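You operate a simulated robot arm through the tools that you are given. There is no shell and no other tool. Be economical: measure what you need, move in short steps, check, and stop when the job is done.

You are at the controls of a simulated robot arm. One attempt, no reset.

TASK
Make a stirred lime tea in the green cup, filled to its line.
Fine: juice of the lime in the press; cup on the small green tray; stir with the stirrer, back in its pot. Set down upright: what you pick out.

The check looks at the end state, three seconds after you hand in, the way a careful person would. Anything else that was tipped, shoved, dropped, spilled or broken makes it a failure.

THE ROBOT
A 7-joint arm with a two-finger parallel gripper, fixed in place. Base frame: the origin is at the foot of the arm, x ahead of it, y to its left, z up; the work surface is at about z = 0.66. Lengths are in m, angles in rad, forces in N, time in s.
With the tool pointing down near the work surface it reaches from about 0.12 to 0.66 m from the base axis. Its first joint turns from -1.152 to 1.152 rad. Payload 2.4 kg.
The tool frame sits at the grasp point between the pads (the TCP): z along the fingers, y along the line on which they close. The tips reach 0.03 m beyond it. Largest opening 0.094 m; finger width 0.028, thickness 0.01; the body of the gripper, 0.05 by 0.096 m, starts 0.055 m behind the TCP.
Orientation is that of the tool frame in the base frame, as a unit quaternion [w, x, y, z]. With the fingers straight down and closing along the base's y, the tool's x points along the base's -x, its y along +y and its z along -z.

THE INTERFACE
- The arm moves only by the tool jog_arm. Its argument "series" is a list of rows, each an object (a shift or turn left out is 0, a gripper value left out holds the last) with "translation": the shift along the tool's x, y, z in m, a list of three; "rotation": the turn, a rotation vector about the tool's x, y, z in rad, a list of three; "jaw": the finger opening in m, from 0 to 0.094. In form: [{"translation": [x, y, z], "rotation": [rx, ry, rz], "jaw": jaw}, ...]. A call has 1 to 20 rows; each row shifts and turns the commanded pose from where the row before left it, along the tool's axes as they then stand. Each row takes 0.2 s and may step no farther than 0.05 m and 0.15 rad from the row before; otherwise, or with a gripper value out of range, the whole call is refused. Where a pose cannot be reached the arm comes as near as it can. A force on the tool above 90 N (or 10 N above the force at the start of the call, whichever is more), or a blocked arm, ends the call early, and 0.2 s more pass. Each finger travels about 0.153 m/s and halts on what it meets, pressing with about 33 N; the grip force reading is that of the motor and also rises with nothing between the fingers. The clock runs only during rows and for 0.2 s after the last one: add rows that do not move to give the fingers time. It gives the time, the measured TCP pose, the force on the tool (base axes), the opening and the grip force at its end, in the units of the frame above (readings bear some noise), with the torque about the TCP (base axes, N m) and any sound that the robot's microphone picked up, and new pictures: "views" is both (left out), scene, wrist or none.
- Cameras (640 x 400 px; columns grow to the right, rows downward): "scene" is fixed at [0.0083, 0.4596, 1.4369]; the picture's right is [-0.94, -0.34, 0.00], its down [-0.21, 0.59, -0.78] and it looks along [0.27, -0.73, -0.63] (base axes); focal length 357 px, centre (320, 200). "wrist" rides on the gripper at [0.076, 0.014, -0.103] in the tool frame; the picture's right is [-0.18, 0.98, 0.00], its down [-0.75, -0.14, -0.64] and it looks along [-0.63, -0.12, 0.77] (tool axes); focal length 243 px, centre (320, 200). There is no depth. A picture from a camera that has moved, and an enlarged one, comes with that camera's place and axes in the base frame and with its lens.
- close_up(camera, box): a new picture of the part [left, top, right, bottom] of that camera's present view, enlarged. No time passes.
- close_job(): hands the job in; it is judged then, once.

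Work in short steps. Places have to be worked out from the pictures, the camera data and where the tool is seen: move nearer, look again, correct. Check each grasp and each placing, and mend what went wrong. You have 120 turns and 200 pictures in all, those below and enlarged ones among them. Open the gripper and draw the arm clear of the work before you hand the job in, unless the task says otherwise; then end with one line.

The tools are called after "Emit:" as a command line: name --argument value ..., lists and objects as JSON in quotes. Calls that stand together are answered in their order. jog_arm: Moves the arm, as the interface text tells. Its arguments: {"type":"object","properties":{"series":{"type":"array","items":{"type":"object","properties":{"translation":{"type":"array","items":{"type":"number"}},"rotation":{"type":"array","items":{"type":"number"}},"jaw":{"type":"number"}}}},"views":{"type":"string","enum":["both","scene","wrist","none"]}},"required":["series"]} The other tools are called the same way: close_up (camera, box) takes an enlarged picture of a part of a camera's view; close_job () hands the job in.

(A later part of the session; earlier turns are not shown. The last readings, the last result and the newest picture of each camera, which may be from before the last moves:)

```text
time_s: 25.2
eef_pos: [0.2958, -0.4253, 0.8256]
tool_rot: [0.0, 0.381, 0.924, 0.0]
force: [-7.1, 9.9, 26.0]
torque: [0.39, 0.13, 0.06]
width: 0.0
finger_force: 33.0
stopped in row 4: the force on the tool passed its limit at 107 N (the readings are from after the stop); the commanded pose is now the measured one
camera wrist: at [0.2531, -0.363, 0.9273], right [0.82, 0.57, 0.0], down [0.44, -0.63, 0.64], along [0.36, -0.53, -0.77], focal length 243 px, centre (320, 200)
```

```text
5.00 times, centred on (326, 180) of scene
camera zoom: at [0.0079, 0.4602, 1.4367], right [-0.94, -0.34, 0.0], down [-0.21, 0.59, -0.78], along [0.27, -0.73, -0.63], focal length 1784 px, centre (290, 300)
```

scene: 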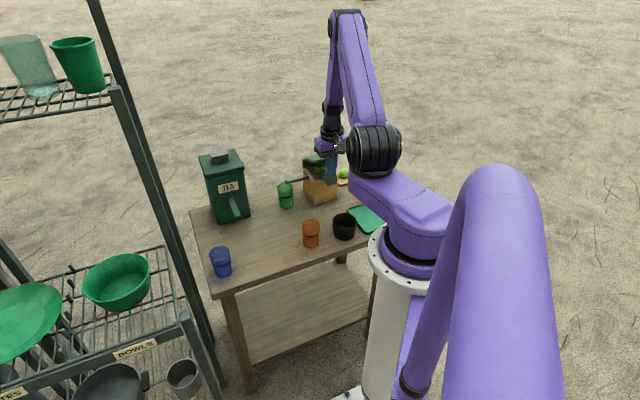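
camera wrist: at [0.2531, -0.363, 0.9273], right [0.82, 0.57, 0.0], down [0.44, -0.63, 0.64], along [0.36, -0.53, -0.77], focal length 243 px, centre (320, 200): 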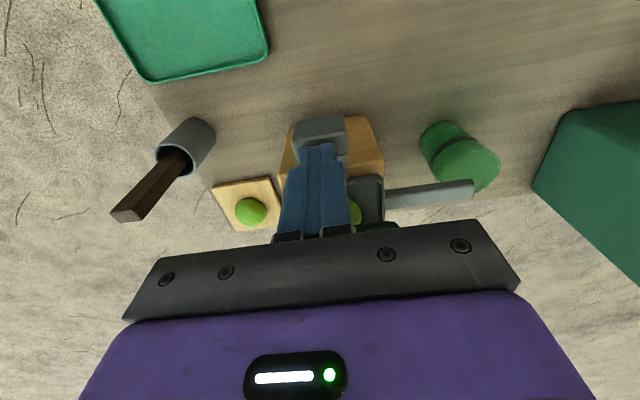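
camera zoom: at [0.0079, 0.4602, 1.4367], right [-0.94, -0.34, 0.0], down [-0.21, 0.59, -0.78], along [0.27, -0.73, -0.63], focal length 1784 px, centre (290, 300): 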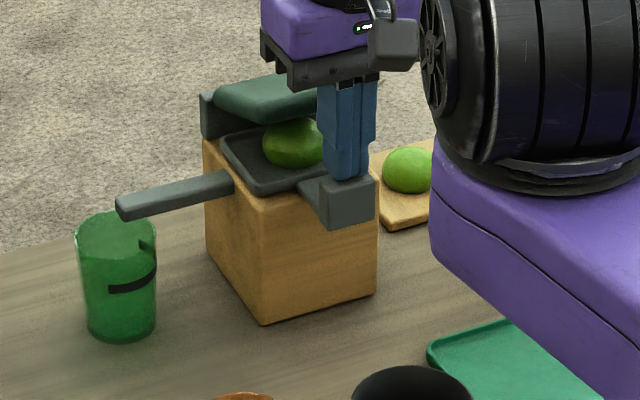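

Contact came at TCP z 0.826 with residual force up and toward the front. I'll push gently in 3 mm steps to see whether the lever yields.

Emit:
jog_arm --series '[{"translation": [0, 0, 0.003]}, {"translation": [0, 0, 0.003]}, {}, {}]' --views "wrist"

Emit:
close_up --camera "scene" --box '[290, 130, 370, 180]'

```text
time_s: 25.8
eef_pos: [0.2971, -0.4255, 0.826]
tool_rot: [-0.001, 0.381, 0.925, 0.001]
force: [-6.0, 10.2, 26.0]
torque: [0.4, 0.27, -0.07]
width: 0.0003
finger_force: 33.1
stopped in row 2: the force on the tool passed its limit at 100 N (the readings are from after the stop); the commanded pose is now the measured one
camera wrist: at [0.2534, -0.3635, 0.9277], right [0.82, 0.57, 0.0], down [0.44, -0.63, 0.64], along [0.36, -0.53, -0.77], focal length 243 px, centre (320, 200)
```

wrist: 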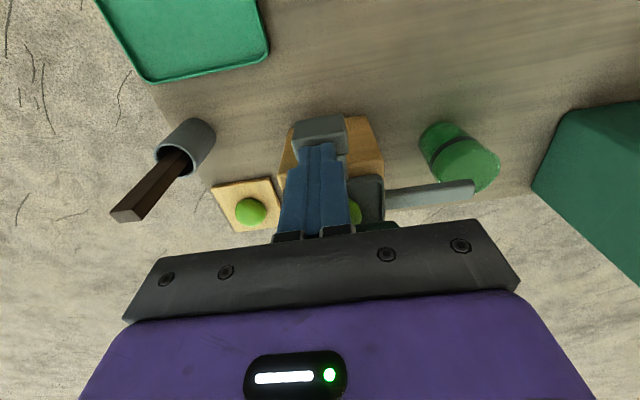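

```text
8.00 times, centred on (330, 155) of scene
camera zoom: at [0.0079, 0.4602, 1.4367], right [-0.94, -0.34, 0.0], down [-0.21, 0.59, -0.78], along [0.27, -0.73, -0.63], focal length 2855 px, centre (240, 560)
```

zoom: 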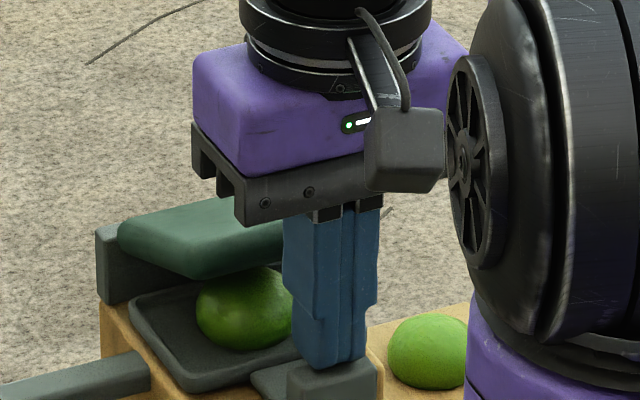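

The knob is stiff at about 100 N, so it probably isn't a push-down actuator. The green lid plate above the lime is the likely one. I'll rise, move back over the lid's front edge and look.

Emit:
jog_arm --series '[{"translation": [0, 0, -0.04]}, {"translation": [0, 0, -0.03]}, {"translation": [-0.042, 0.002, 0]}, {}]'

Emit:
close_up --camera "scene" --box '[270, 130, 366, 190]'

Emit:
close_up --camera "wrist" --box '[240, 60, 440, 210]'

```text
time_s: 26.8
eef_pos: [0.3288, -0.4543, 0.8939]
tool_rot: [-0.001, 0.382, 0.924, 0.0]
force: [0.2, 0.5, 0.6]
torque: [0.02, 0.01, 0.0]
width: 0.0003
finger_force: 32.9
camera wrist: at [0.286, -0.3921, 0.9965], right [0.82, 0.57, 0.0], down [0.44, -0.63, 0.64], along [0.36, -0.53, -0.77], focal length 243 px, centre (320, 200)
```

scene: 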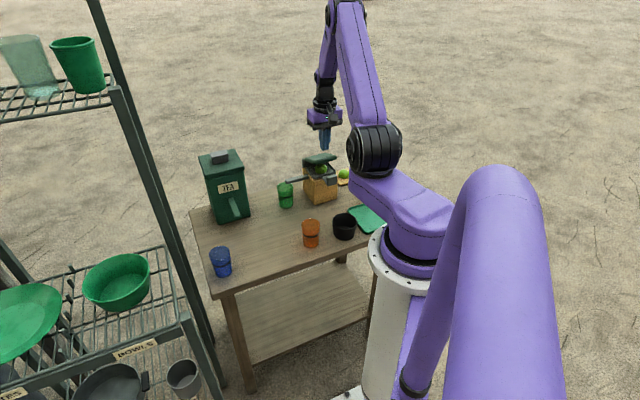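
wrist: 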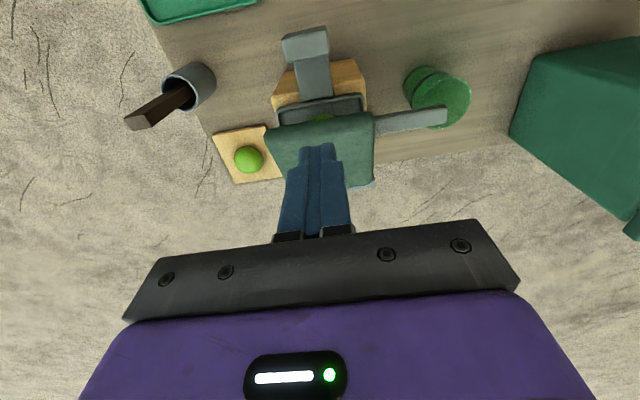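

```text
6.67 times, centred on (318, 160) of scene
camera zoom: at [0.0083, 0.4596, 1.4369], right [-0.94, -0.34, 0.0], down [-0.21, 0.59, -0.78], along [0.27, -0.73, -0.63], focal length 2379 px, centre (333, 467)
```

zoom: 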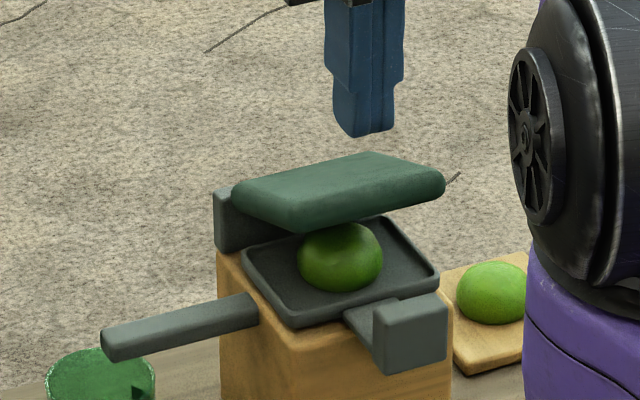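

```text
2.67 times, centred on (340, 135) of wrist
camera zoom: at [0.286, -0.3921, 0.9965], right [0.82, 0.57, 0.0], down [0.44, -0.63, 0.64], along [0.36, -0.53, -0.77], focal length 647 px, centre (267, 373)
```

zoom: 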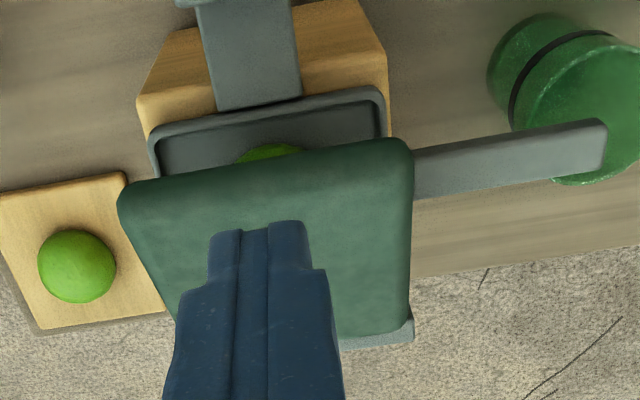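

The plate is hinged at the rear just above the lime. I'll lower slowly onto it near its front.

Emit:
jog_arm --series '[{"translation": [0, 0, 0.008]}, {"translation": [0, 0, 0.008]}, {"translation": [0, 0, 0.008]}, {"translation": [0, 0, 0.006]}, {"translation": [0, 0, 0.006]}, {}]' --views "none"

Emit:
close_up --camera "scene" --box '[270, 130, 366, 190]'

```text
time_s: 28.1
eef_pos: [0.3291, -0.4564, 0.8581]
tool_rot: [0.0, 0.381, 0.925, -0.001]
force: [0.4, 0.3, 1.1]
torque: [0.04, 0.02, 0.01]
width: 0.0
finger_force: 32.4
```

```text
6.67 times, centred on (318, 160) of scene
camera zoom: at [0.0083, 0.4596, 1.4369], right [-0.94, -0.34, 0.0], down [-0.21, 0.59, -0.78], along [0.27, -0.73, -0.63], focal length 2379 px, centre (333, 467)
```

zoom: 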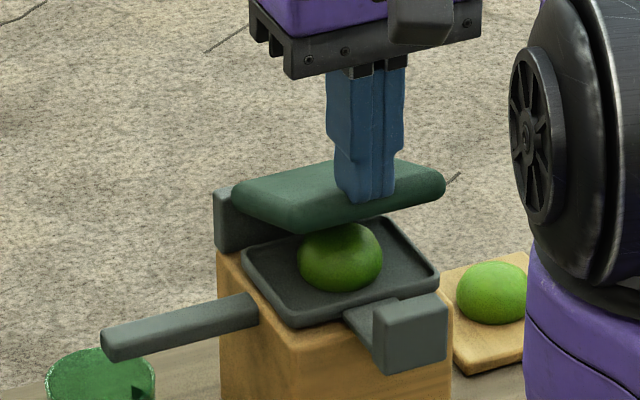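

The tip is very near the plate's front edge. I'll step back 1.5 cm over it before pressing.

Emit:
jog_arm --series '[{"translation": [0, 0, -0.015]}, {"translation": [-0.015, 0.0, 0]}, {"translation": [0, 0, 0.008]}, {"translation": [0, 0, 0.006]}, {"translation": [0, 0, 0.005]}, {"translation": [0, 0, 0.005]}, {}]' --views "none"

Emit:
close_up --camera "scene" --box '[270, 130, 366, 190]'

```text
time_s: 29.8
eef_pos: [0.3385, -0.4649, 0.8483]
tool_rot: [0.0, 0.381, 0.924, -0.001]
force: [-0.2, -0.5, 0.4]
torque: [0.03, -0.01, 0.0]
width: 0.0001
finger_force: 32.1
```

```text
6.67 times, centred on (318, 160) of scene
camera zoom: at [0.0083, 0.4596, 1.4369], right [-0.94, -0.34, 0.0], down [-0.21, 0.59, -0.78], along [0.27, -0.73, -0.63], focal length 2379 px, centre (333, 467)
```

zoom: 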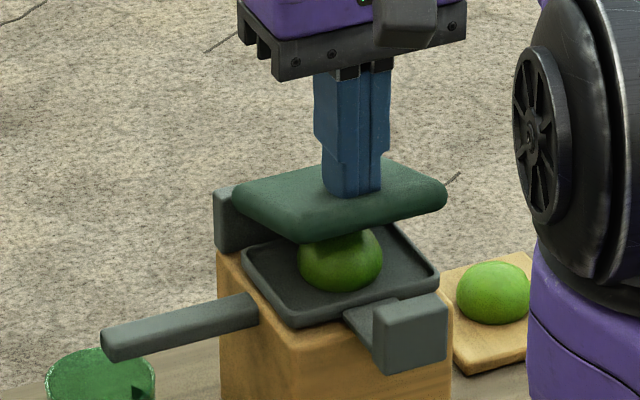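

The plate swings down easily and is touching the lime. Keep pressing in small steps.

Emit:
jog_arm --series '[{"translation": [0, 0, 0.005]}, {"translation": [0, 0, 0.005]}, {"translation": [0, 0, 0.005]}, {"translation": [0, 0, 0.005]}, {}]' --views "none"

Emit:
close_up --camera "scene" --box '[270, 130, 366, 190]'

```text
time_s: 30.9
eef_pos: [0.3385, -0.4663, 0.8306]
tool_rot: [-0.001, 0.382, 0.924, -0.001]
force: [-5.5, 9.9, 37.8]
torque: [0.68, 0.55, -0.06]
width: 0.0
finger_force: 33.1
```

```text
6.67 times, centred on (318, 160) of scene
camera zoom: at [0.0077, 0.4604, 1.4366], right [-0.94, -0.34, 0.0], down [-0.21, 0.59, -0.78], along [0.27, -0.73, -0.63], focal length 2379 px, centre (333, 467)
```

zoom: 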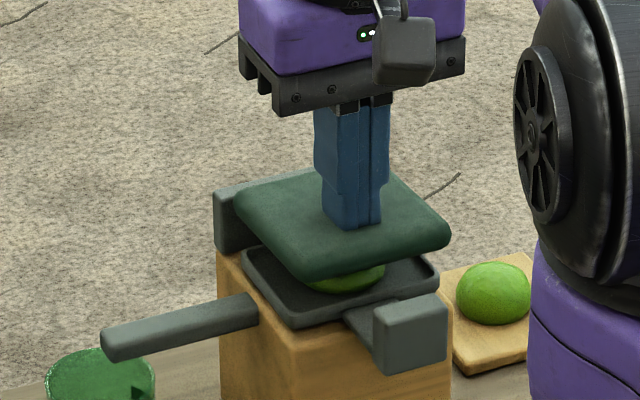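

The lime is compressing (38 N). Press a bit more and hold, watching for juice.

Emit:
jog_arm --series '[{"translation": [0, 0, 0.004]}, {"translation": [0, 0, 0.003]}, {}, {}, {}, {}]' --views "none"

Emit:
close_up --camera "scene" --box '[262, 140, 358, 220]'

```text
time_s: 31.6
eef_pos: [0.3386, -0.4659, 0.8307]
tool_rot: [-0.002, 0.381, 0.925, 0.0]
force: [-9.0, 14.0, 39.7]
torque: [0.8, 0.65, -0.04]
width: 0.0
finger_force: 33.0
stopped in row 3: the force on the tool passed its limit at 94 N (the readings are from after the stop); the commanded pose is now the measured one
```

```text
5.00 times, centred on (310, 180) of scene
camera zoom: at [0.0077, 0.4605, 1.4366], right [-0.94, -0.34, 0.0], down [-0.21, 0.59, -0.78], along [0.27, -0.73, -0.63], focal length 1784 px, centre (370, 300)
```

zoom: 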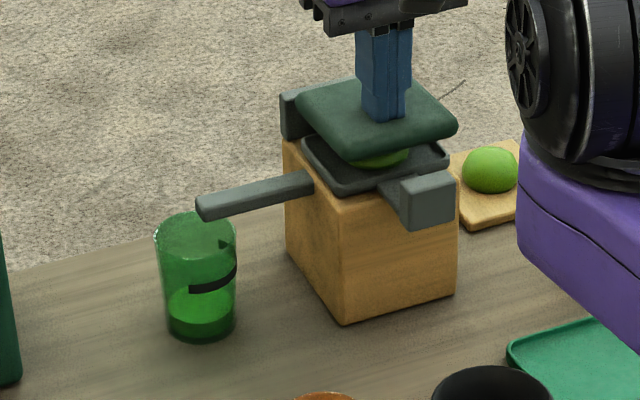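

Juice is in the cup and the plate is at its stop. Hold there a couple of seconds to drain fully.

Emit:
jog_arm --series '[{"translation": [0, 0, 0.001]}, {}, {}, {}, {}, {}, {}, {}, {}, {}]' --views "none"

Emit:
close_up --camera "scene" --box '[262, 140, 358, 220]'

```text
time_s: 33.8
eef_pos: [0.3378, -0.466, 0.8297]
tool_rot: [-0.001, 0.381, 0.924, 0.0]
force: [-8.5, 16.6, 55.6]
torque: [1.04, 0.75, -0.09]
width: 0.0
finger_force: 32.5
```

```text
5.00 times, centred on (310, 180) of scene
camera zoom: at [0.0075, 0.4608, 1.4365], right [-0.94, -0.34, 0.0], down [-0.21, 0.59, -0.78], along [0.27, -0.73, -0.62], focal length 1784 px, centre (370, 300)
```

zoom: 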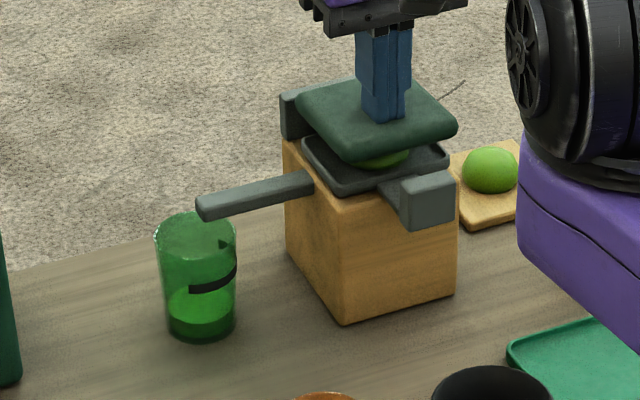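

Level is steady, so the juice is out. I'll rise, return to yaw -90° above the cup and open the fingers.

Emit:
jog_arm --series '[{"translation": [0, 0, -0.01]}, {"translation": [0, 0, -0.03]}, {"translation": [0, 0, -0.05]}, {"rotation": [0, 0, 0.131], "jaw": 0.085}, {"rotation": [0, 0, 0.131]}, {"rotation": [0, 0, 0.131]}, {"rotation": [0, 0, 0.131]}, {"rotation": [0, 0, 0.131]}, {"rotation": [0, 0, 0.131]}, {"translation": [0.0263, 0.035, 0]}, {"translation": [0.0263, 0.035, 0]}, {"translation": [0.0263, 0.035, 0]}, {}]'

Emit:
close_up --camera "wrist" --box '[200, 20, 440, 170]'

Emit:
close_up --camera "scene" --box '[262, 140, 358, 220]'

```text
time_s: 36.6
eef_pos: [0.4442, -0.3877, 0.9158]
tool_rot: [-0.001, 0.706, 0.708, -0.001]
force: [-0.6, -0.7, 1.1]
torque: [0.03, 0.0, -0.01]
width: 0.0851
finger_force: 0.0
camera wrist: at [0.4599, -0.3127, 1.0187], right [0.98, -0.18, 0.0], down [-0.14, -0.75, 0.64], along [-0.12, -0.63, -0.77], focal length 243 px, centre (320, 200)
```

scene: 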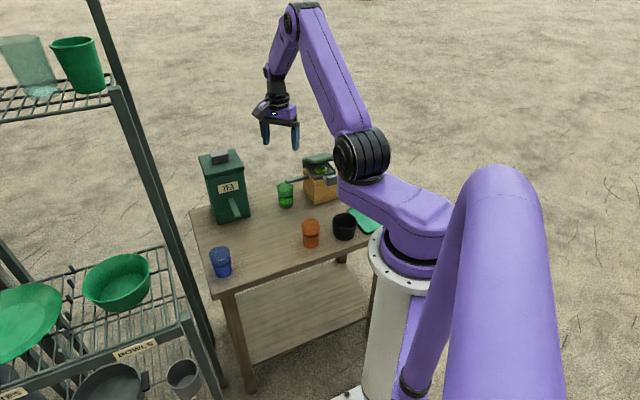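
wrist: 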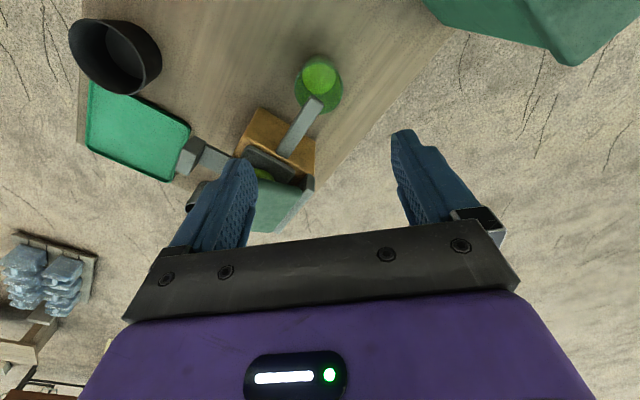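

```text
2.67 times, centred on (320, 95) of wrist
camera zoom: at [0.4599, -0.3127, 1.0187], right [0.98, -0.18, 0.0], down [-0.14, -0.75, 0.64], along [-0.12, -0.63, -0.77], focal length 647 px, centre (320, 480)
```

zoom: 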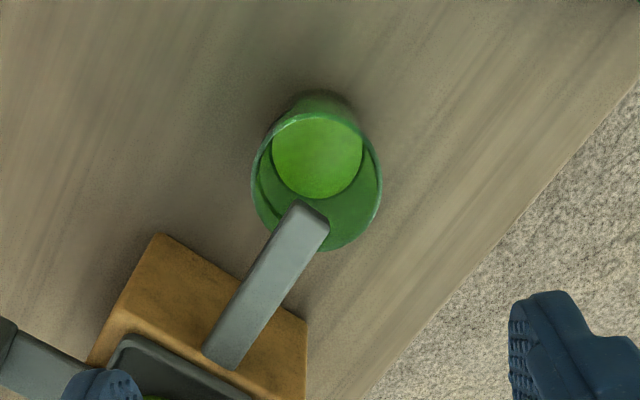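

```text
5.00 times, centred on (310, 180) of scene
camera zoom: at [0.0083, 0.4596, 1.4369], right [-0.94, -0.34, 0.0], down [-0.21, 0.59, -0.78], along [0.27, -0.73, -0.63], focal length 1784 px, centre (370, 300)
```

zoom: 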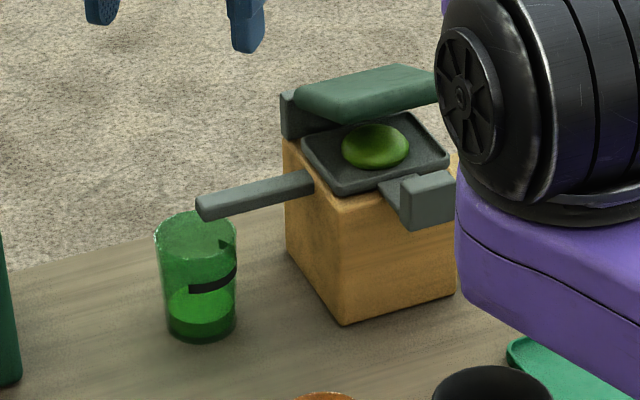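

The lime is flattened and the cup holds juice. Lower and grasp the cup again.

Emit:
jog_arm --series '[{"translation": [0.0007, -0.0015, 0.045]}, {"translation": [0, 0, 0.045]}, {"translation": [0, 0, 0.04]}, {"translation": [0, 0, 0.035]}, {"translation": [0, 0, 0.025]}, {}, {"jaw": 0.06}, {"jaw": 0.04}, {}, {}]'

Emit:
close_up --camera "scene" --box '[235, 130, 347, 210]'

```text
time_s: 38.8
eef_pos: [0.4432, -0.3859, 0.7264]
tool_rot: [0.0, 0.707, 0.708, 0.0]
force: [-0.8, 1.2, 0.3]
torque: [0.01, 0.03, 0.0]
width: 0.0522
finger_force: 32.0
camera wrist: at [0.4579, -0.3125, 0.8292], right [0.98, -0.18, 0.0], down [-0.14, -0.75, 0.64], along [-0.12, -0.63, -0.77], focal length 243 px, centre (320, 200)
```

scene: 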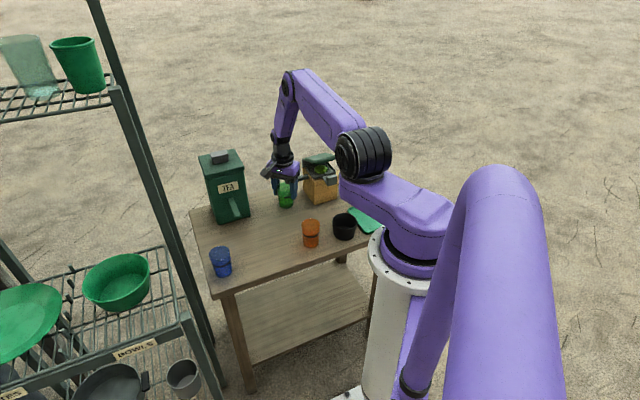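
wrist: 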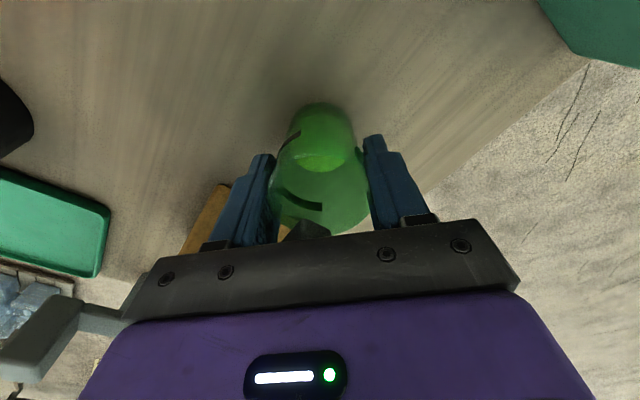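

```text
5.00 times, centred on (291, 170) of scene
camera zoom: at [0.0083, 0.4596, 1.4369], right [-0.94, -0.34, 0.0], down [-0.21, 0.59, -0.78], along [0.27, -0.73, -0.63], focal length 1784 px, centre (465, 350)
```

zoom: 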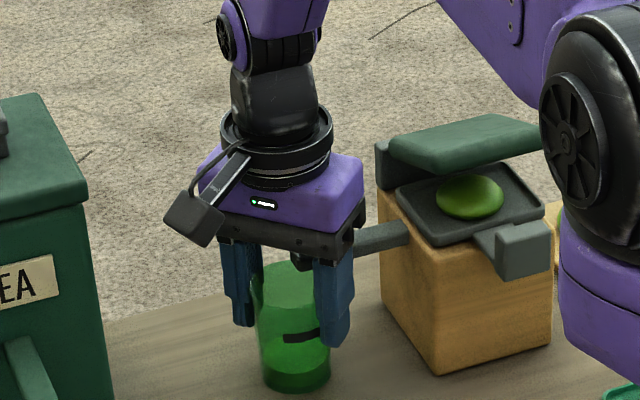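

Grasped. I'll back out along +y under the spout, lift, carry to in front of the tea spout, and turn to yaw -45°.

Emit:
jog_arm --series '[{"translation": [0, 0, -0.0015]}, {"translation": [0.01, 0, 0]}, {"translation": [0.02, 0, 0]}, {"translation": [0.02, 0, 0]}, {"translation": [0.005, 0, -0.02]}, {"translation": [0, 0, -0.025]}, {"translation": [0.02, 0.002, -0.015]}, {"translation": [0.03, 0.003, 0]}, {"translation": [0.03, 0.003, 0]}, {"translation": [0.03, 0.003, 0]}, {"translation": [0.03, 0.003, 0]}, {"translation": [0.03, 0.003, 0]}, {"translation": [0.012, 0.003, 0]}, {"rotation": [0, 0, -0.131]}, {"rotation": [0, 0, -0.131]}, {"rotation": [0, 0, -0.131]}, {"rotation": [0, 0, -0.131]}, {"rotation": [0, 0, -0.131]}, {"rotation": [0, 0, -0.131]}, {}]'

Emit:
close_up --camera "scene" --box '[190, 140, 318, 220]'

Emit:
close_up --camera "wrist" --box '[200, 20, 440, 250]'

```text
time_s: 41.3
eef_pos: [0.4531, -0.203, 0.7889]
tool_rot: [0.01, 0.73, 0.683, 0.002]
force: [-3.2, -6.8, 0.7]
torque: [-0.14, 0.05, -0.19]
width: 0.0522
finger_force: 32.7
stopped in row 12: the force on the tool passed its limit at 112 N (the readings are from after the stop); the commanded pose is now the measured one
camera wrist: at [0.4717, -0.1281, 0.8912], right [0.97, -0.25, 0.02], down [-0.2, -0.74, 0.65], along [-0.15, -0.63, -0.76], focal length 243 px, centre (320, 200)
```

scene: 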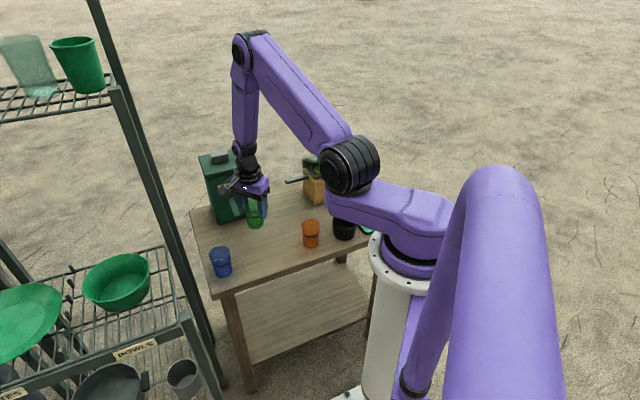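
wrist: 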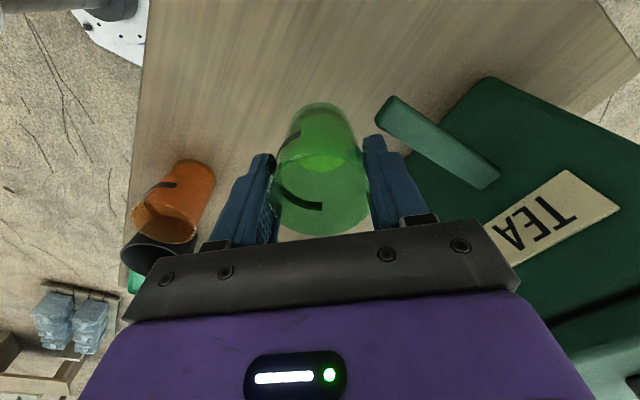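

```text
5.00 times, centred on (254, 180) of scene
camera zoom: at [0.0081, 0.4595, 1.4369], right [-0.94, -0.34, 0.0], down [-0.21, 0.59, -0.78], along [0.27, -0.73, -0.63], focal length 1784 px, centre (650, 300)
```

zoom: 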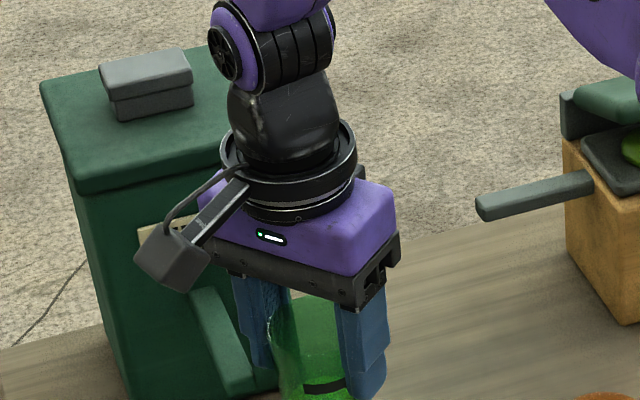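

```text
1.74 times, centred on (320, 135) of wrist
camera zoom: at [0.4717, -0.1281, 0.8912], right [0.97, -0.25, 0.02], down [-0.2, -0.74, 0.65], along [-0.15, -0.63, -0.76], focal length 422 px, centre (320, 313)
```

zoom: 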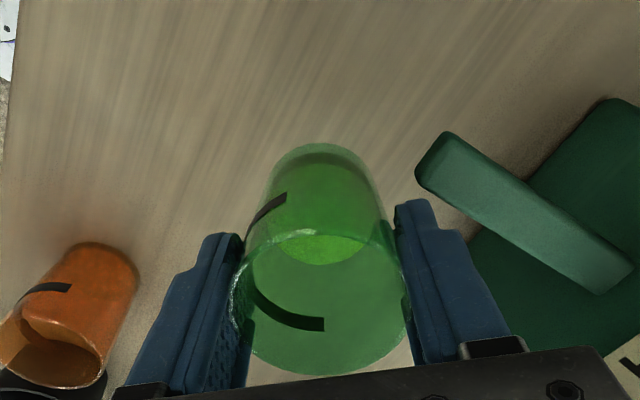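

The right finger brushed the tea spout tip. Nothing seems displaced and the juice is still in the cup. I'll back away in -x, then move to the staging point and rotate.

Emit:
jog_arm --series '[{"translation": [0, -0.015, 0]}, {"translation": [0, -0.02, 0]}, {"translation": [0.03, 0, 0], "rotation": [0.0174, 0.0106, 0]}, {"translation": [0.03, 0, 0]}, {"rotation": [0, 0, -0.142]}, {"rotation": [0, 0, -0.142]}, {"rotation": [0, 0, -0.142]}, {"rotation": [0, 0, -0.142]}, {"rotation": [0, 0, -0.142]}, {"rotation": [0, 0, -0.142]}, {}]'

Emit:
close_up --camera "scene" --box '[190, 140, 318, 220]'

```text
time_s: 43.7
eef_pos: [0.4242, -0.1398, 0.7882]
tool_rot: [0.0, 0.378, 0.926, 0.0]
force: [0.6, -0.4, 0.1]
torque: [-0.01, 0.02, -0.02]
width: 0.0522
finger_force: 33.1
camera wrist: at [0.3795, -0.0774, 0.8907], right [0.82, 0.57, 0.0], down [0.44, -0.63, 0.64], along [0.37, -0.53, -0.77], focal length 243 px, centre (320, 200)
```

scene: 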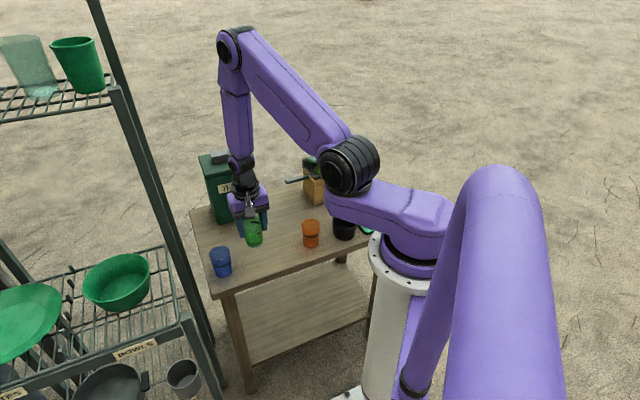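
wrist: 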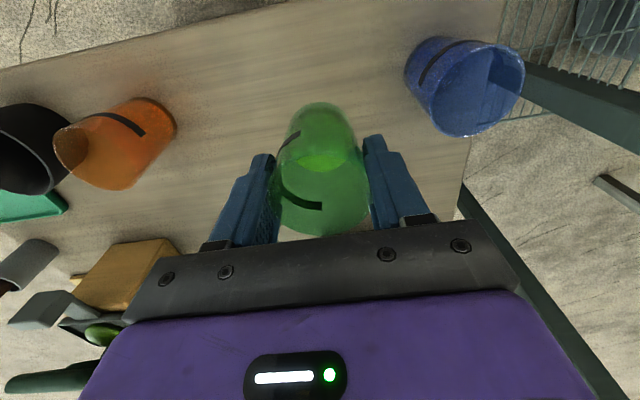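

```text
5.00 times, centred on (254, 180) of scene
camera zoom: at [0.0083, 0.4596, 1.4369], right [-0.94, -0.34, 0.0], down [-0.21, 0.59, -0.78], along [0.27, -0.73, -0.63], focal length 1784 px, centre (650, 300)
```

zoom: 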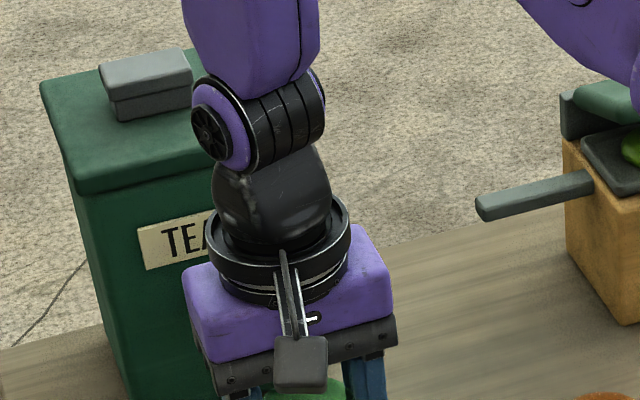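

Tea box is undisturbed. Align laterally with the spout, lower to table level, and advance partway.

Emit:
jog_arm --series '[{"translation": [0, 0.019, 0]}, {"translation": [0, 0, 0.03]}, {"translation": [0, 0, 0.031]}, {"translation": [-0.02, 0, 0]}, {"translation": [-0.02, 0, 0]}, {}]'

Emit:
close_up --camera "scene" --box '[190, 160, 318, 240]'

Emit:
close_up --camera "wrist" --box '[200, 70, 440, 250]'

```text
time_s: 45.1
eef_pos: [0.4639, -0.1552, 0.7283]
tool_rot: [0.0, 0.38, 0.925, 0.0]
force: [-0.6, 0.6, 0.2]
torque: [-0.03, 0.02, -0.02]
width: 0.0525
finger_force: 32.5
camera wrist: at [0.4216, -0.0918, 0.8296], right [0.82, 0.57, 0.0], down [0.44, -0.63, 0.64], along [0.37, -0.53, -0.77], focal length 243 px, centre (320, 200)
```

scene: 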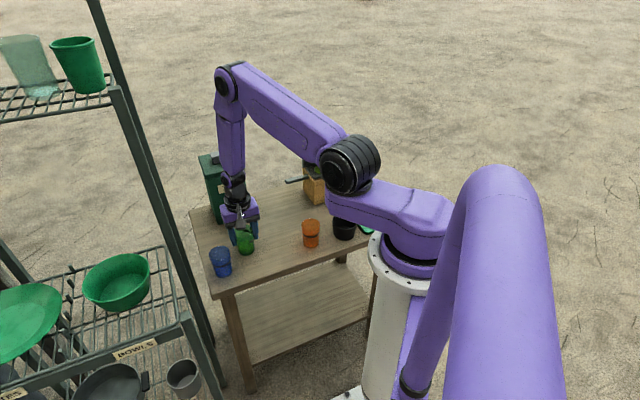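
wrist: 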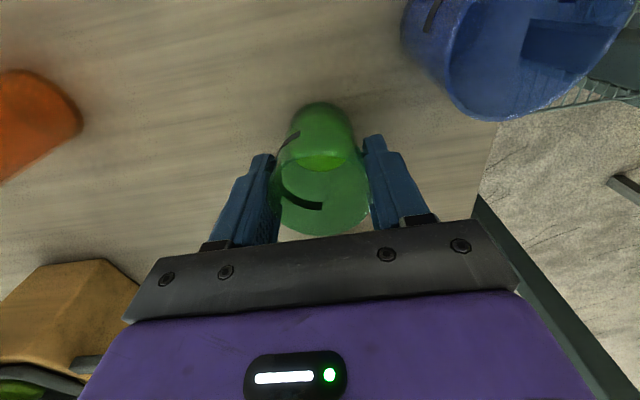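

```text
5.00 times, centred on (254, 200) of scene
camera zoom: at [0.0083, 0.4596, 1.4369], right [-0.94, -0.34, 0.0], down [-0.21, 0.59, -0.78], along [0.27, -0.73, -0.63], focal length 1784 px, centre (650, 200)
```

zoom: 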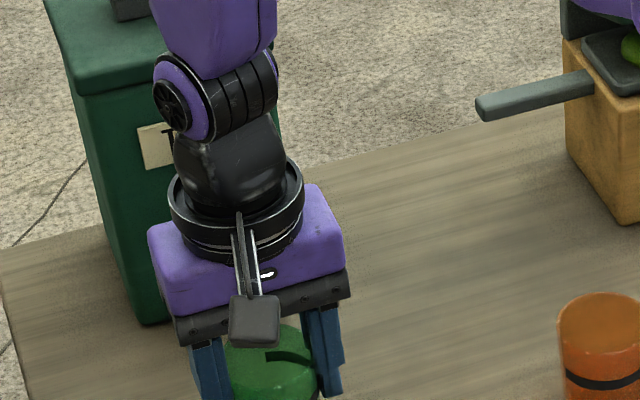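

```text
2.22 times, centred on (320, 160) of wrist
camera zoom: at [0.4216, -0.0918, 0.8296], right [0.82, 0.57, 0.0], down [0.44, -0.63, 0.64], along [0.37, -0.53, -0.77], focal length 539 px, centre (320, 289)
```

zoom: 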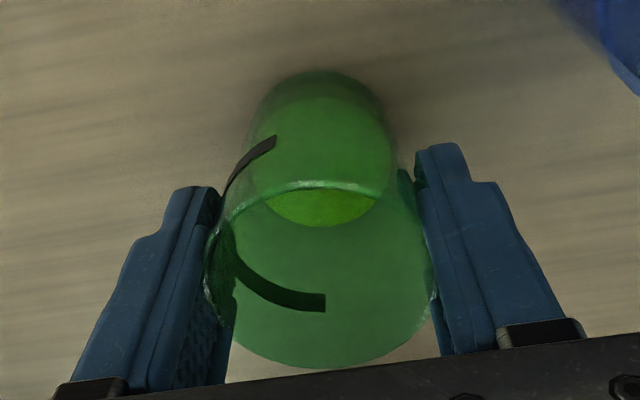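

Aligned (L 0.218). Advance in small steps watching the spout tip in the wrist view.

Emit:
jog_arm --series '[{"translation": [-0.008, 0.001, 0.0015]}, {"translation": [-0.008, 0, 0]}, {"translation": [-0.008, 0, 0]}, {}]' --views "wrist"

Emit:
close_up --camera "wrist" --box '[200, 70, 440, 250]'

```text
time_s: 46.1
eef_pos: [0.4833, -0.1704, 0.7266]
tool_rot: [0.0, 0.379, 0.925, 0.0]
force: [-3.6, 4.4, 19.6]
torque: [0.13, 0.2, -0.03]
width: 0.0522
finger_force: 33.3
camera wrist: at [0.4396, -0.1082, 0.8285], right [0.82, 0.57, 0.0], down [0.44, -0.63, 0.64], along [0.37, -0.53, -0.77], focal length 243 px, centre (320, 200)
```

wrist: 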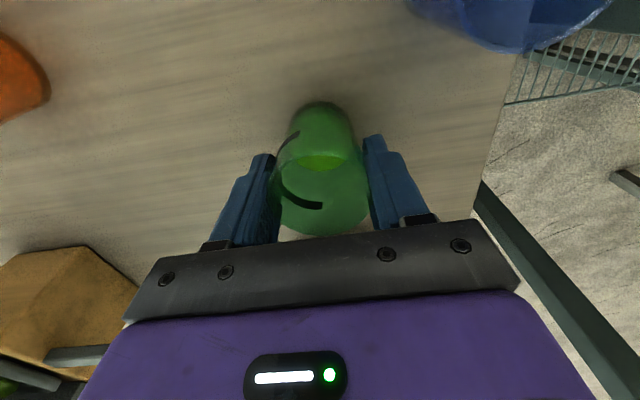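

```text
2.22 times, centred on (320, 160) of wrist
camera zoom: at [0.4396, -0.1082, 0.8285], right [0.82, 0.57, 0.0], down [0.44, -0.63, 0.64], along [0.37, -0.53, -0.77], focal length 539 px, centre (320, 289)
```

zoom: 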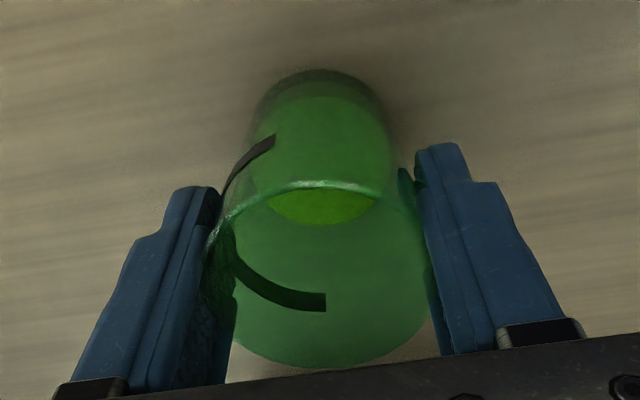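

19 N upward with drag means the cup is pressing on the table. Raise 1.5 mm and continue.

Emit:
jog_arm --series '[{"translation": [0, 0, -0.0015]}, {}, {}]' --views "none"

```text
time_s: 46.9
eef_pos: [0.4828, -0.1709, 0.7258]
tool_rot: [0.0, 0.38, 0.925, -0.001]
force: [-0.3, 0.0, -0.8]
torque: [0.02, -0.02, -0.01]
width: 0.0519
finger_force: 32.8
```

Contact gone. Advance the remaining ~19 mm.

Emit:
jog_arm --series '[{"translation": [-0.007, 0, 0]}, {"translation": [-0.006, 0, 0]}, {"translation": [-0.006, 0, 0]}, {}]'

Emit:
close_up --camera "wrist" --box '[200, 70, 440, 250]'

Emit:
close_up --camera "scene" --box '[190, 160, 318, 240]'

```text
time_s: 47.9
eef_pos: [0.4968, -0.1837, 0.7269]
tool_rot: [0.0, 0.379, 0.925, 0.0]
force: [0.1, -1.0, 0.3]
torque: [0.03, 0.0, 0.0]
width: 0.052
finger_force: 33.5
camera wrist: at [0.4528, -0.1219, 0.8297], right [0.82, 0.57, 0.0], down [0.44, -0.63, 0.64], along [0.37, -0.53, -0.77], focal length 243 px, centre (320, 200)
```

scene: 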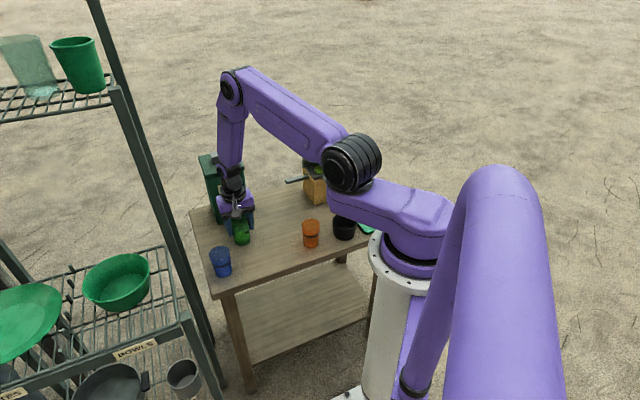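
wrist: 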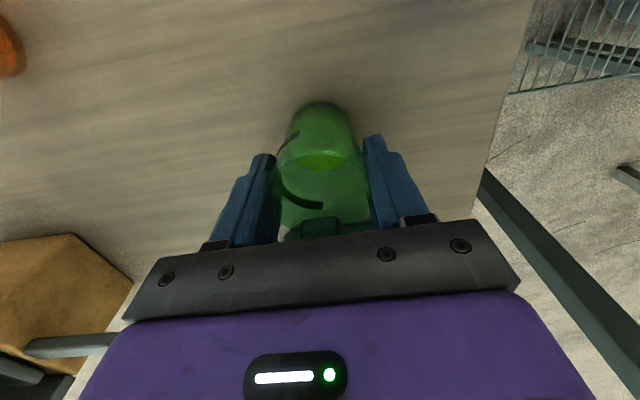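

```text
2.22 times, centred on (320, 160) of wrist
camera zoom: at [0.4528, -0.1219, 0.8297], right [0.82, 0.57, 0.0], down [0.44, -0.63, 0.64], along [0.37, -0.53, -0.77], focal length 539 px, centre (320, 289)
```

zoom: 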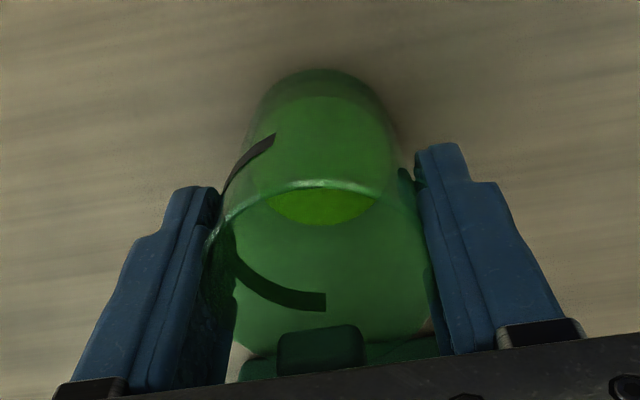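

```text
5.00 times, centred on (254, 200) of scene
camera zoom: at [0.0083, 0.4596, 1.4369], right [-0.94, -0.34, 0.0], down [-0.21, 0.59, -0.78], along [0.27, -0.73, -0.63], focal length 1784 px, centre (650, 200)
```

zoom: 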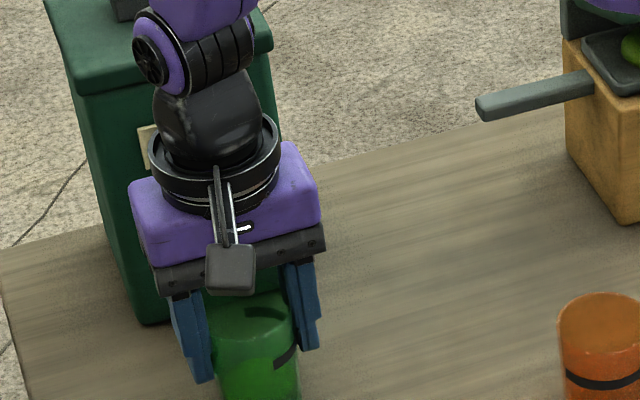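

The spout tip sits centred over the cup. Set it down, open and rise straight up.

Emit:
jog_arm --series '[{"translation": [0, 0, 0.001]}, {"jaw": 0.065}, {"jaw": 0.082}, {}, {"translation": [0, 0, -0.03]}, {"translation": [0, 0, -0.045]}, {"translation": [0, 0, -0.045]}, {"translation": [0, 0, -0.045]}, {"translation": [0, 0, -0.045], "jaw": 0}, {"translation": [0, 0, -0.02]}, {}]'

Emit:
close_up --camera "scene" --box '[190, 140, 318, 240]'

Emit:
close_up --camera "wrist" --box '[200, 0, 440, 180]'

```text
time_s: 50.3
eef_pos: [0.4971, -0.1838, 0.9562]
tool_rot: [0.0, 0.38, 0.925, 0.0]
force: [0.3, 0.4, 0.7]
torque: [0.02, 0.01, -0.02]
width: 0.0001
finger_force: 32.9
camera wrist: at [0.4532, -0.1214, 1.0589], right [0.82, 0.57, 0.0], down [0.44, -0.63, 0.64], along [0.37, -0.53, -0.77], focal length 243 px, centre (320, 200)
```

scene: 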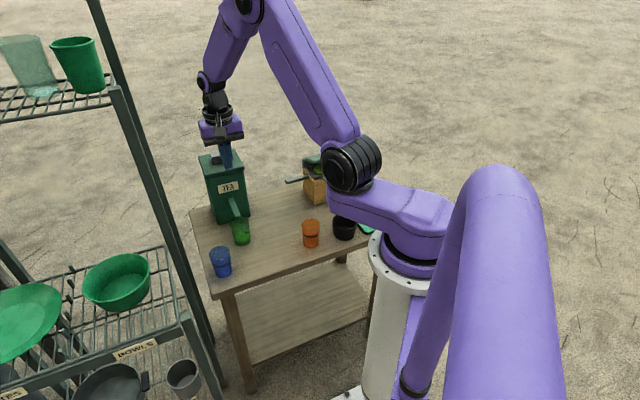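
wrist: 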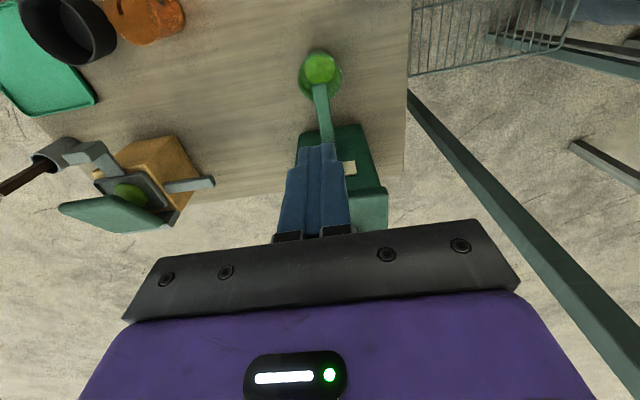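

```text
4.00 times, centred on (254, 190) of scene
camera zoom: at [0.0083, 0.4596, 1.4369], right [-0.94, -0.34, 0.0], down [-0.21, 0.59, -0.78], along [0.27, -0.73, -0.63], focal length 1427 px, centre (584, 240)
```

zoom: 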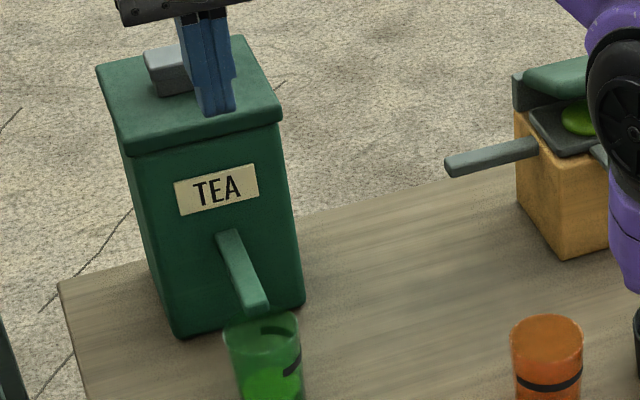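

```text
2.22 times, centred on (320, 90) of wrist
camera zoom: at [0.4532, -0.1214, 1.0589], right [0.82, 0.57, 0.0], down [0.44, -0.63, 0.64], along [0.37, -0.53, -0.77], focal length 539 px, centre (320, 444)
```

zoom: 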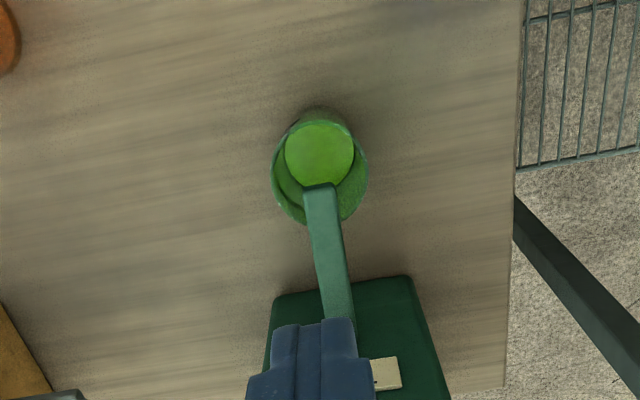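

The cup is well placed under the tea spout. Now move over the knob on top of the tea box (about (0.60,-0.285,0.87)) and look.

Emit:
jog_arm --series '[{"translation": [-0.044, 0, 0]}, {"translation": [-0.044, 0, 0]}, {"translation": [-0.044, 0, 0]}, {}]'

Emit:
close_up --camera "scene" --box '[190, 110, 318, 190]'

Emit:
close_up --camera "wrist" --box '[200, 50, 440, 250]'

```text
time_s: 51.3
eef_pos: [0.5899, -0.277, 0.9572]
tool_rot: [-0.001, 0.38, 0.925, 0.001]
force: [-0.1, -0.3, 0.4]
torque: [0.0, 0.0, -0.02]
width: 0.0003
finger_force: 32.5
camera wrist: at [0.5466, -0.2141, 1.0592], right [0.82, 0.57, 0.0], down [0.44, -0.63, 0.64], along [0.37, -0.53, -0.77], focal length 243 px, centre (320, 200)
```

scene: 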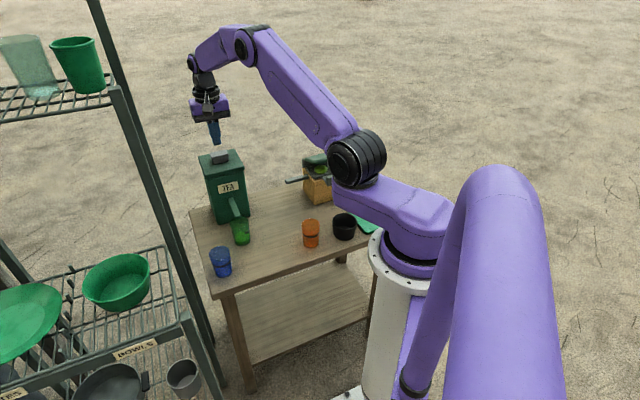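
wrist: 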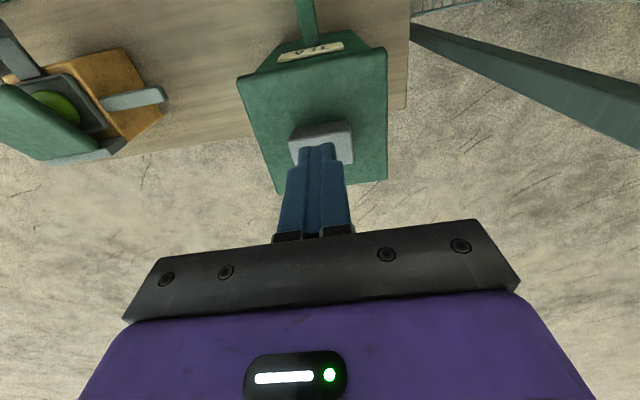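

```text
5.00 times, centred on (254, 150) of scene
camera zoom: at [0.0083, 0.4596, 1.4369], right [-0.94, -0.34, 0.0], down [-0.21, 0.59, -0.78], along [0.27, -0.73, -0.63], focal length 1784 px, centre (650, 450)
```

zoom: 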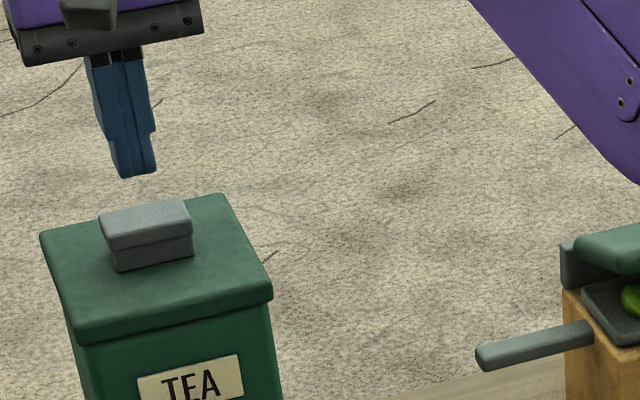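

```text
2.00 times, centred on (320, 150) of wrist
camera zoom: at [0.5466, -0.2141, 1.0592], right [0.82, 0.57, 0.0], down [0.44, -0.63, 0.64], along [0.37, -0.53, -0.77], focal length 485 px, centre (320, 300)
```

zoom: 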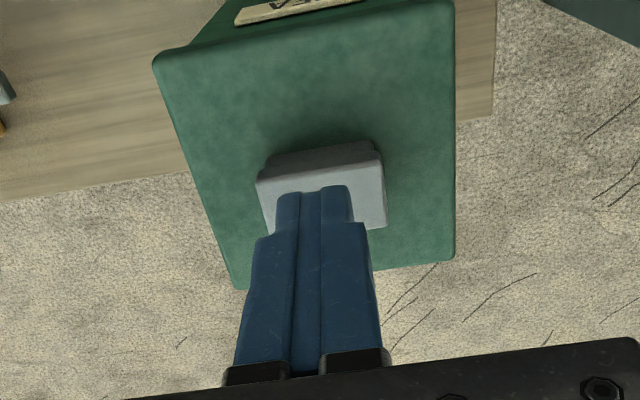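

It looks like a pump button. Shift slightly back to its centre and lower slowly.

Emit:
jog_arm --series '[{"translation": [-0.012, 0, 0.01]}, {"translation": [0, 0, 0.01]}, {"translation": [0, 0, 0.008]}, {"translation": [0, 0, 0.006]}, {}]' --views "none"

Emit:
close_up --camera "scene" --box '[190, 130, 286, 190]'

Emit:
close_up --camera "wrist" --box '[200, 50, 440, 250]'

```text
time_s: 52.5
eef_pos: [0.5974, -0.2852, 0.9226]
tool_rot: [0.0, 0.38, 0.925, 0.0]
force: [0.8, -0.3, 0.6]
torque: [-0.03, -0.03, -0.01]
width: 0.0001
finger_force: 32.7
```

```text
6.67 times, centred on (238, 160) of scene
camera zoom: at [0.0083, 0.4596, 1.4369], right [-0.94, -0.34, 0.0], down [-0.21, 0.59, -0.78], along [0.27, -0.73, -0.63], focal length 2379 px, centre (867, 467)
```

zoom: 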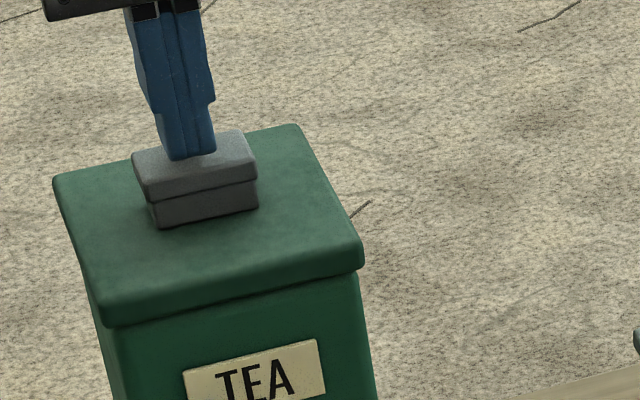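

```text
2.00 times, centred on (320, 150) of wrist
camera zoom: at [0.5551, -0.2229, 1.0245], right [0.82, 0.57, 0.0], down [0.44, -0.63, 0.64], along [0.37, -0.53, -0.77], focal length 485 px, centre (320, 300)
```

zoom: 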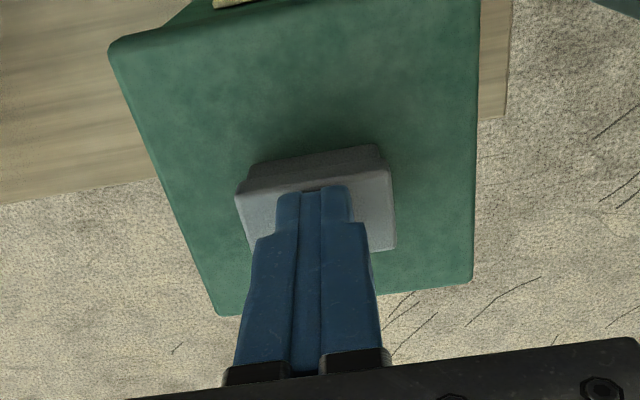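

Tip is nearly on the button. Press in 3 mm steps and watch the cup.

Emit:
jog_arm --series '[{"translation": [0, 0, 0.003]}, {"translation": [0, 0, 0.003]}, {}]' --views "none"

Emit:
close_up --camera "scene" --box '[190, 140, 318, 260]'

```text
time_s: 53.3
eef_pos: [0.5986, -0.2859, 0.9156]
tool_rot: [0.0, 0.38, 0.925, 0.0]
force: [-0.2, -0.1, 1.4]
torque: [-0.03, -0.01, 0.01]
width: 0.0001
finger_force: 32.9
```

```text
3.33 times, centred on (254, 200) of scene
camera zoom: at [0.0083, 0.4596, 1.4369], right [-0.94, -0.34, 0.0], down [-0.21, 0.59, -0.78], along [0.27, -0.73, -0.63], focal length 1189 px, centre (540, 200)
```

zoom: 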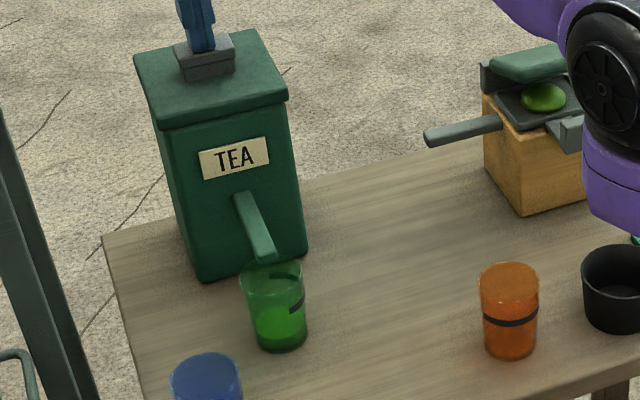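

Force still tiny (1.4 N). Continue 3 mm steps.

Emit:
jog_arm --series '[{"translation": [0, 0, 0.003]}, {}]' --views "none"

Emit:
close_up --camera "scene" --box '[190, 140, 318, 260]'

```text
time_s: 53.9
eef_pos: [0.5983, -0.2856, 0.9137]
tool_rot: [0.0, 0.38, 0.925, 0.001]
force: [-0.2, 1.0, 1.5]
torque: [0.06, -0.02, 0.01]
width: 0.0
finger_force: 33.5
```

```text
3.33 times, centred on (254, 200) of scene
camera zoom: at [0.0082, 0.4596, 1.4369], right [-0.94, -0.34, 0.0], down [-0.21, 0.59, -0.78], along [0.27, -0.73, -0.63], focal length 1189 px, centre (540, 200)
```

zoom: 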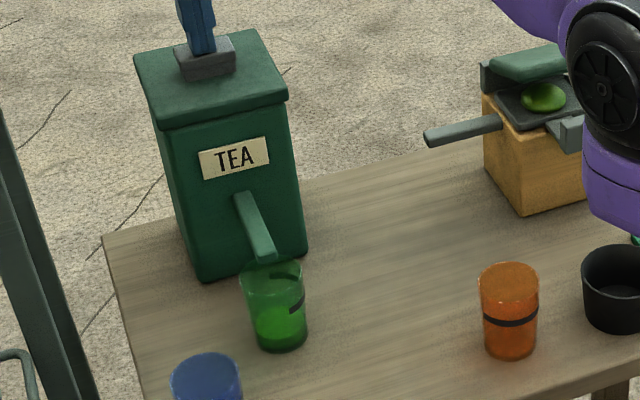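

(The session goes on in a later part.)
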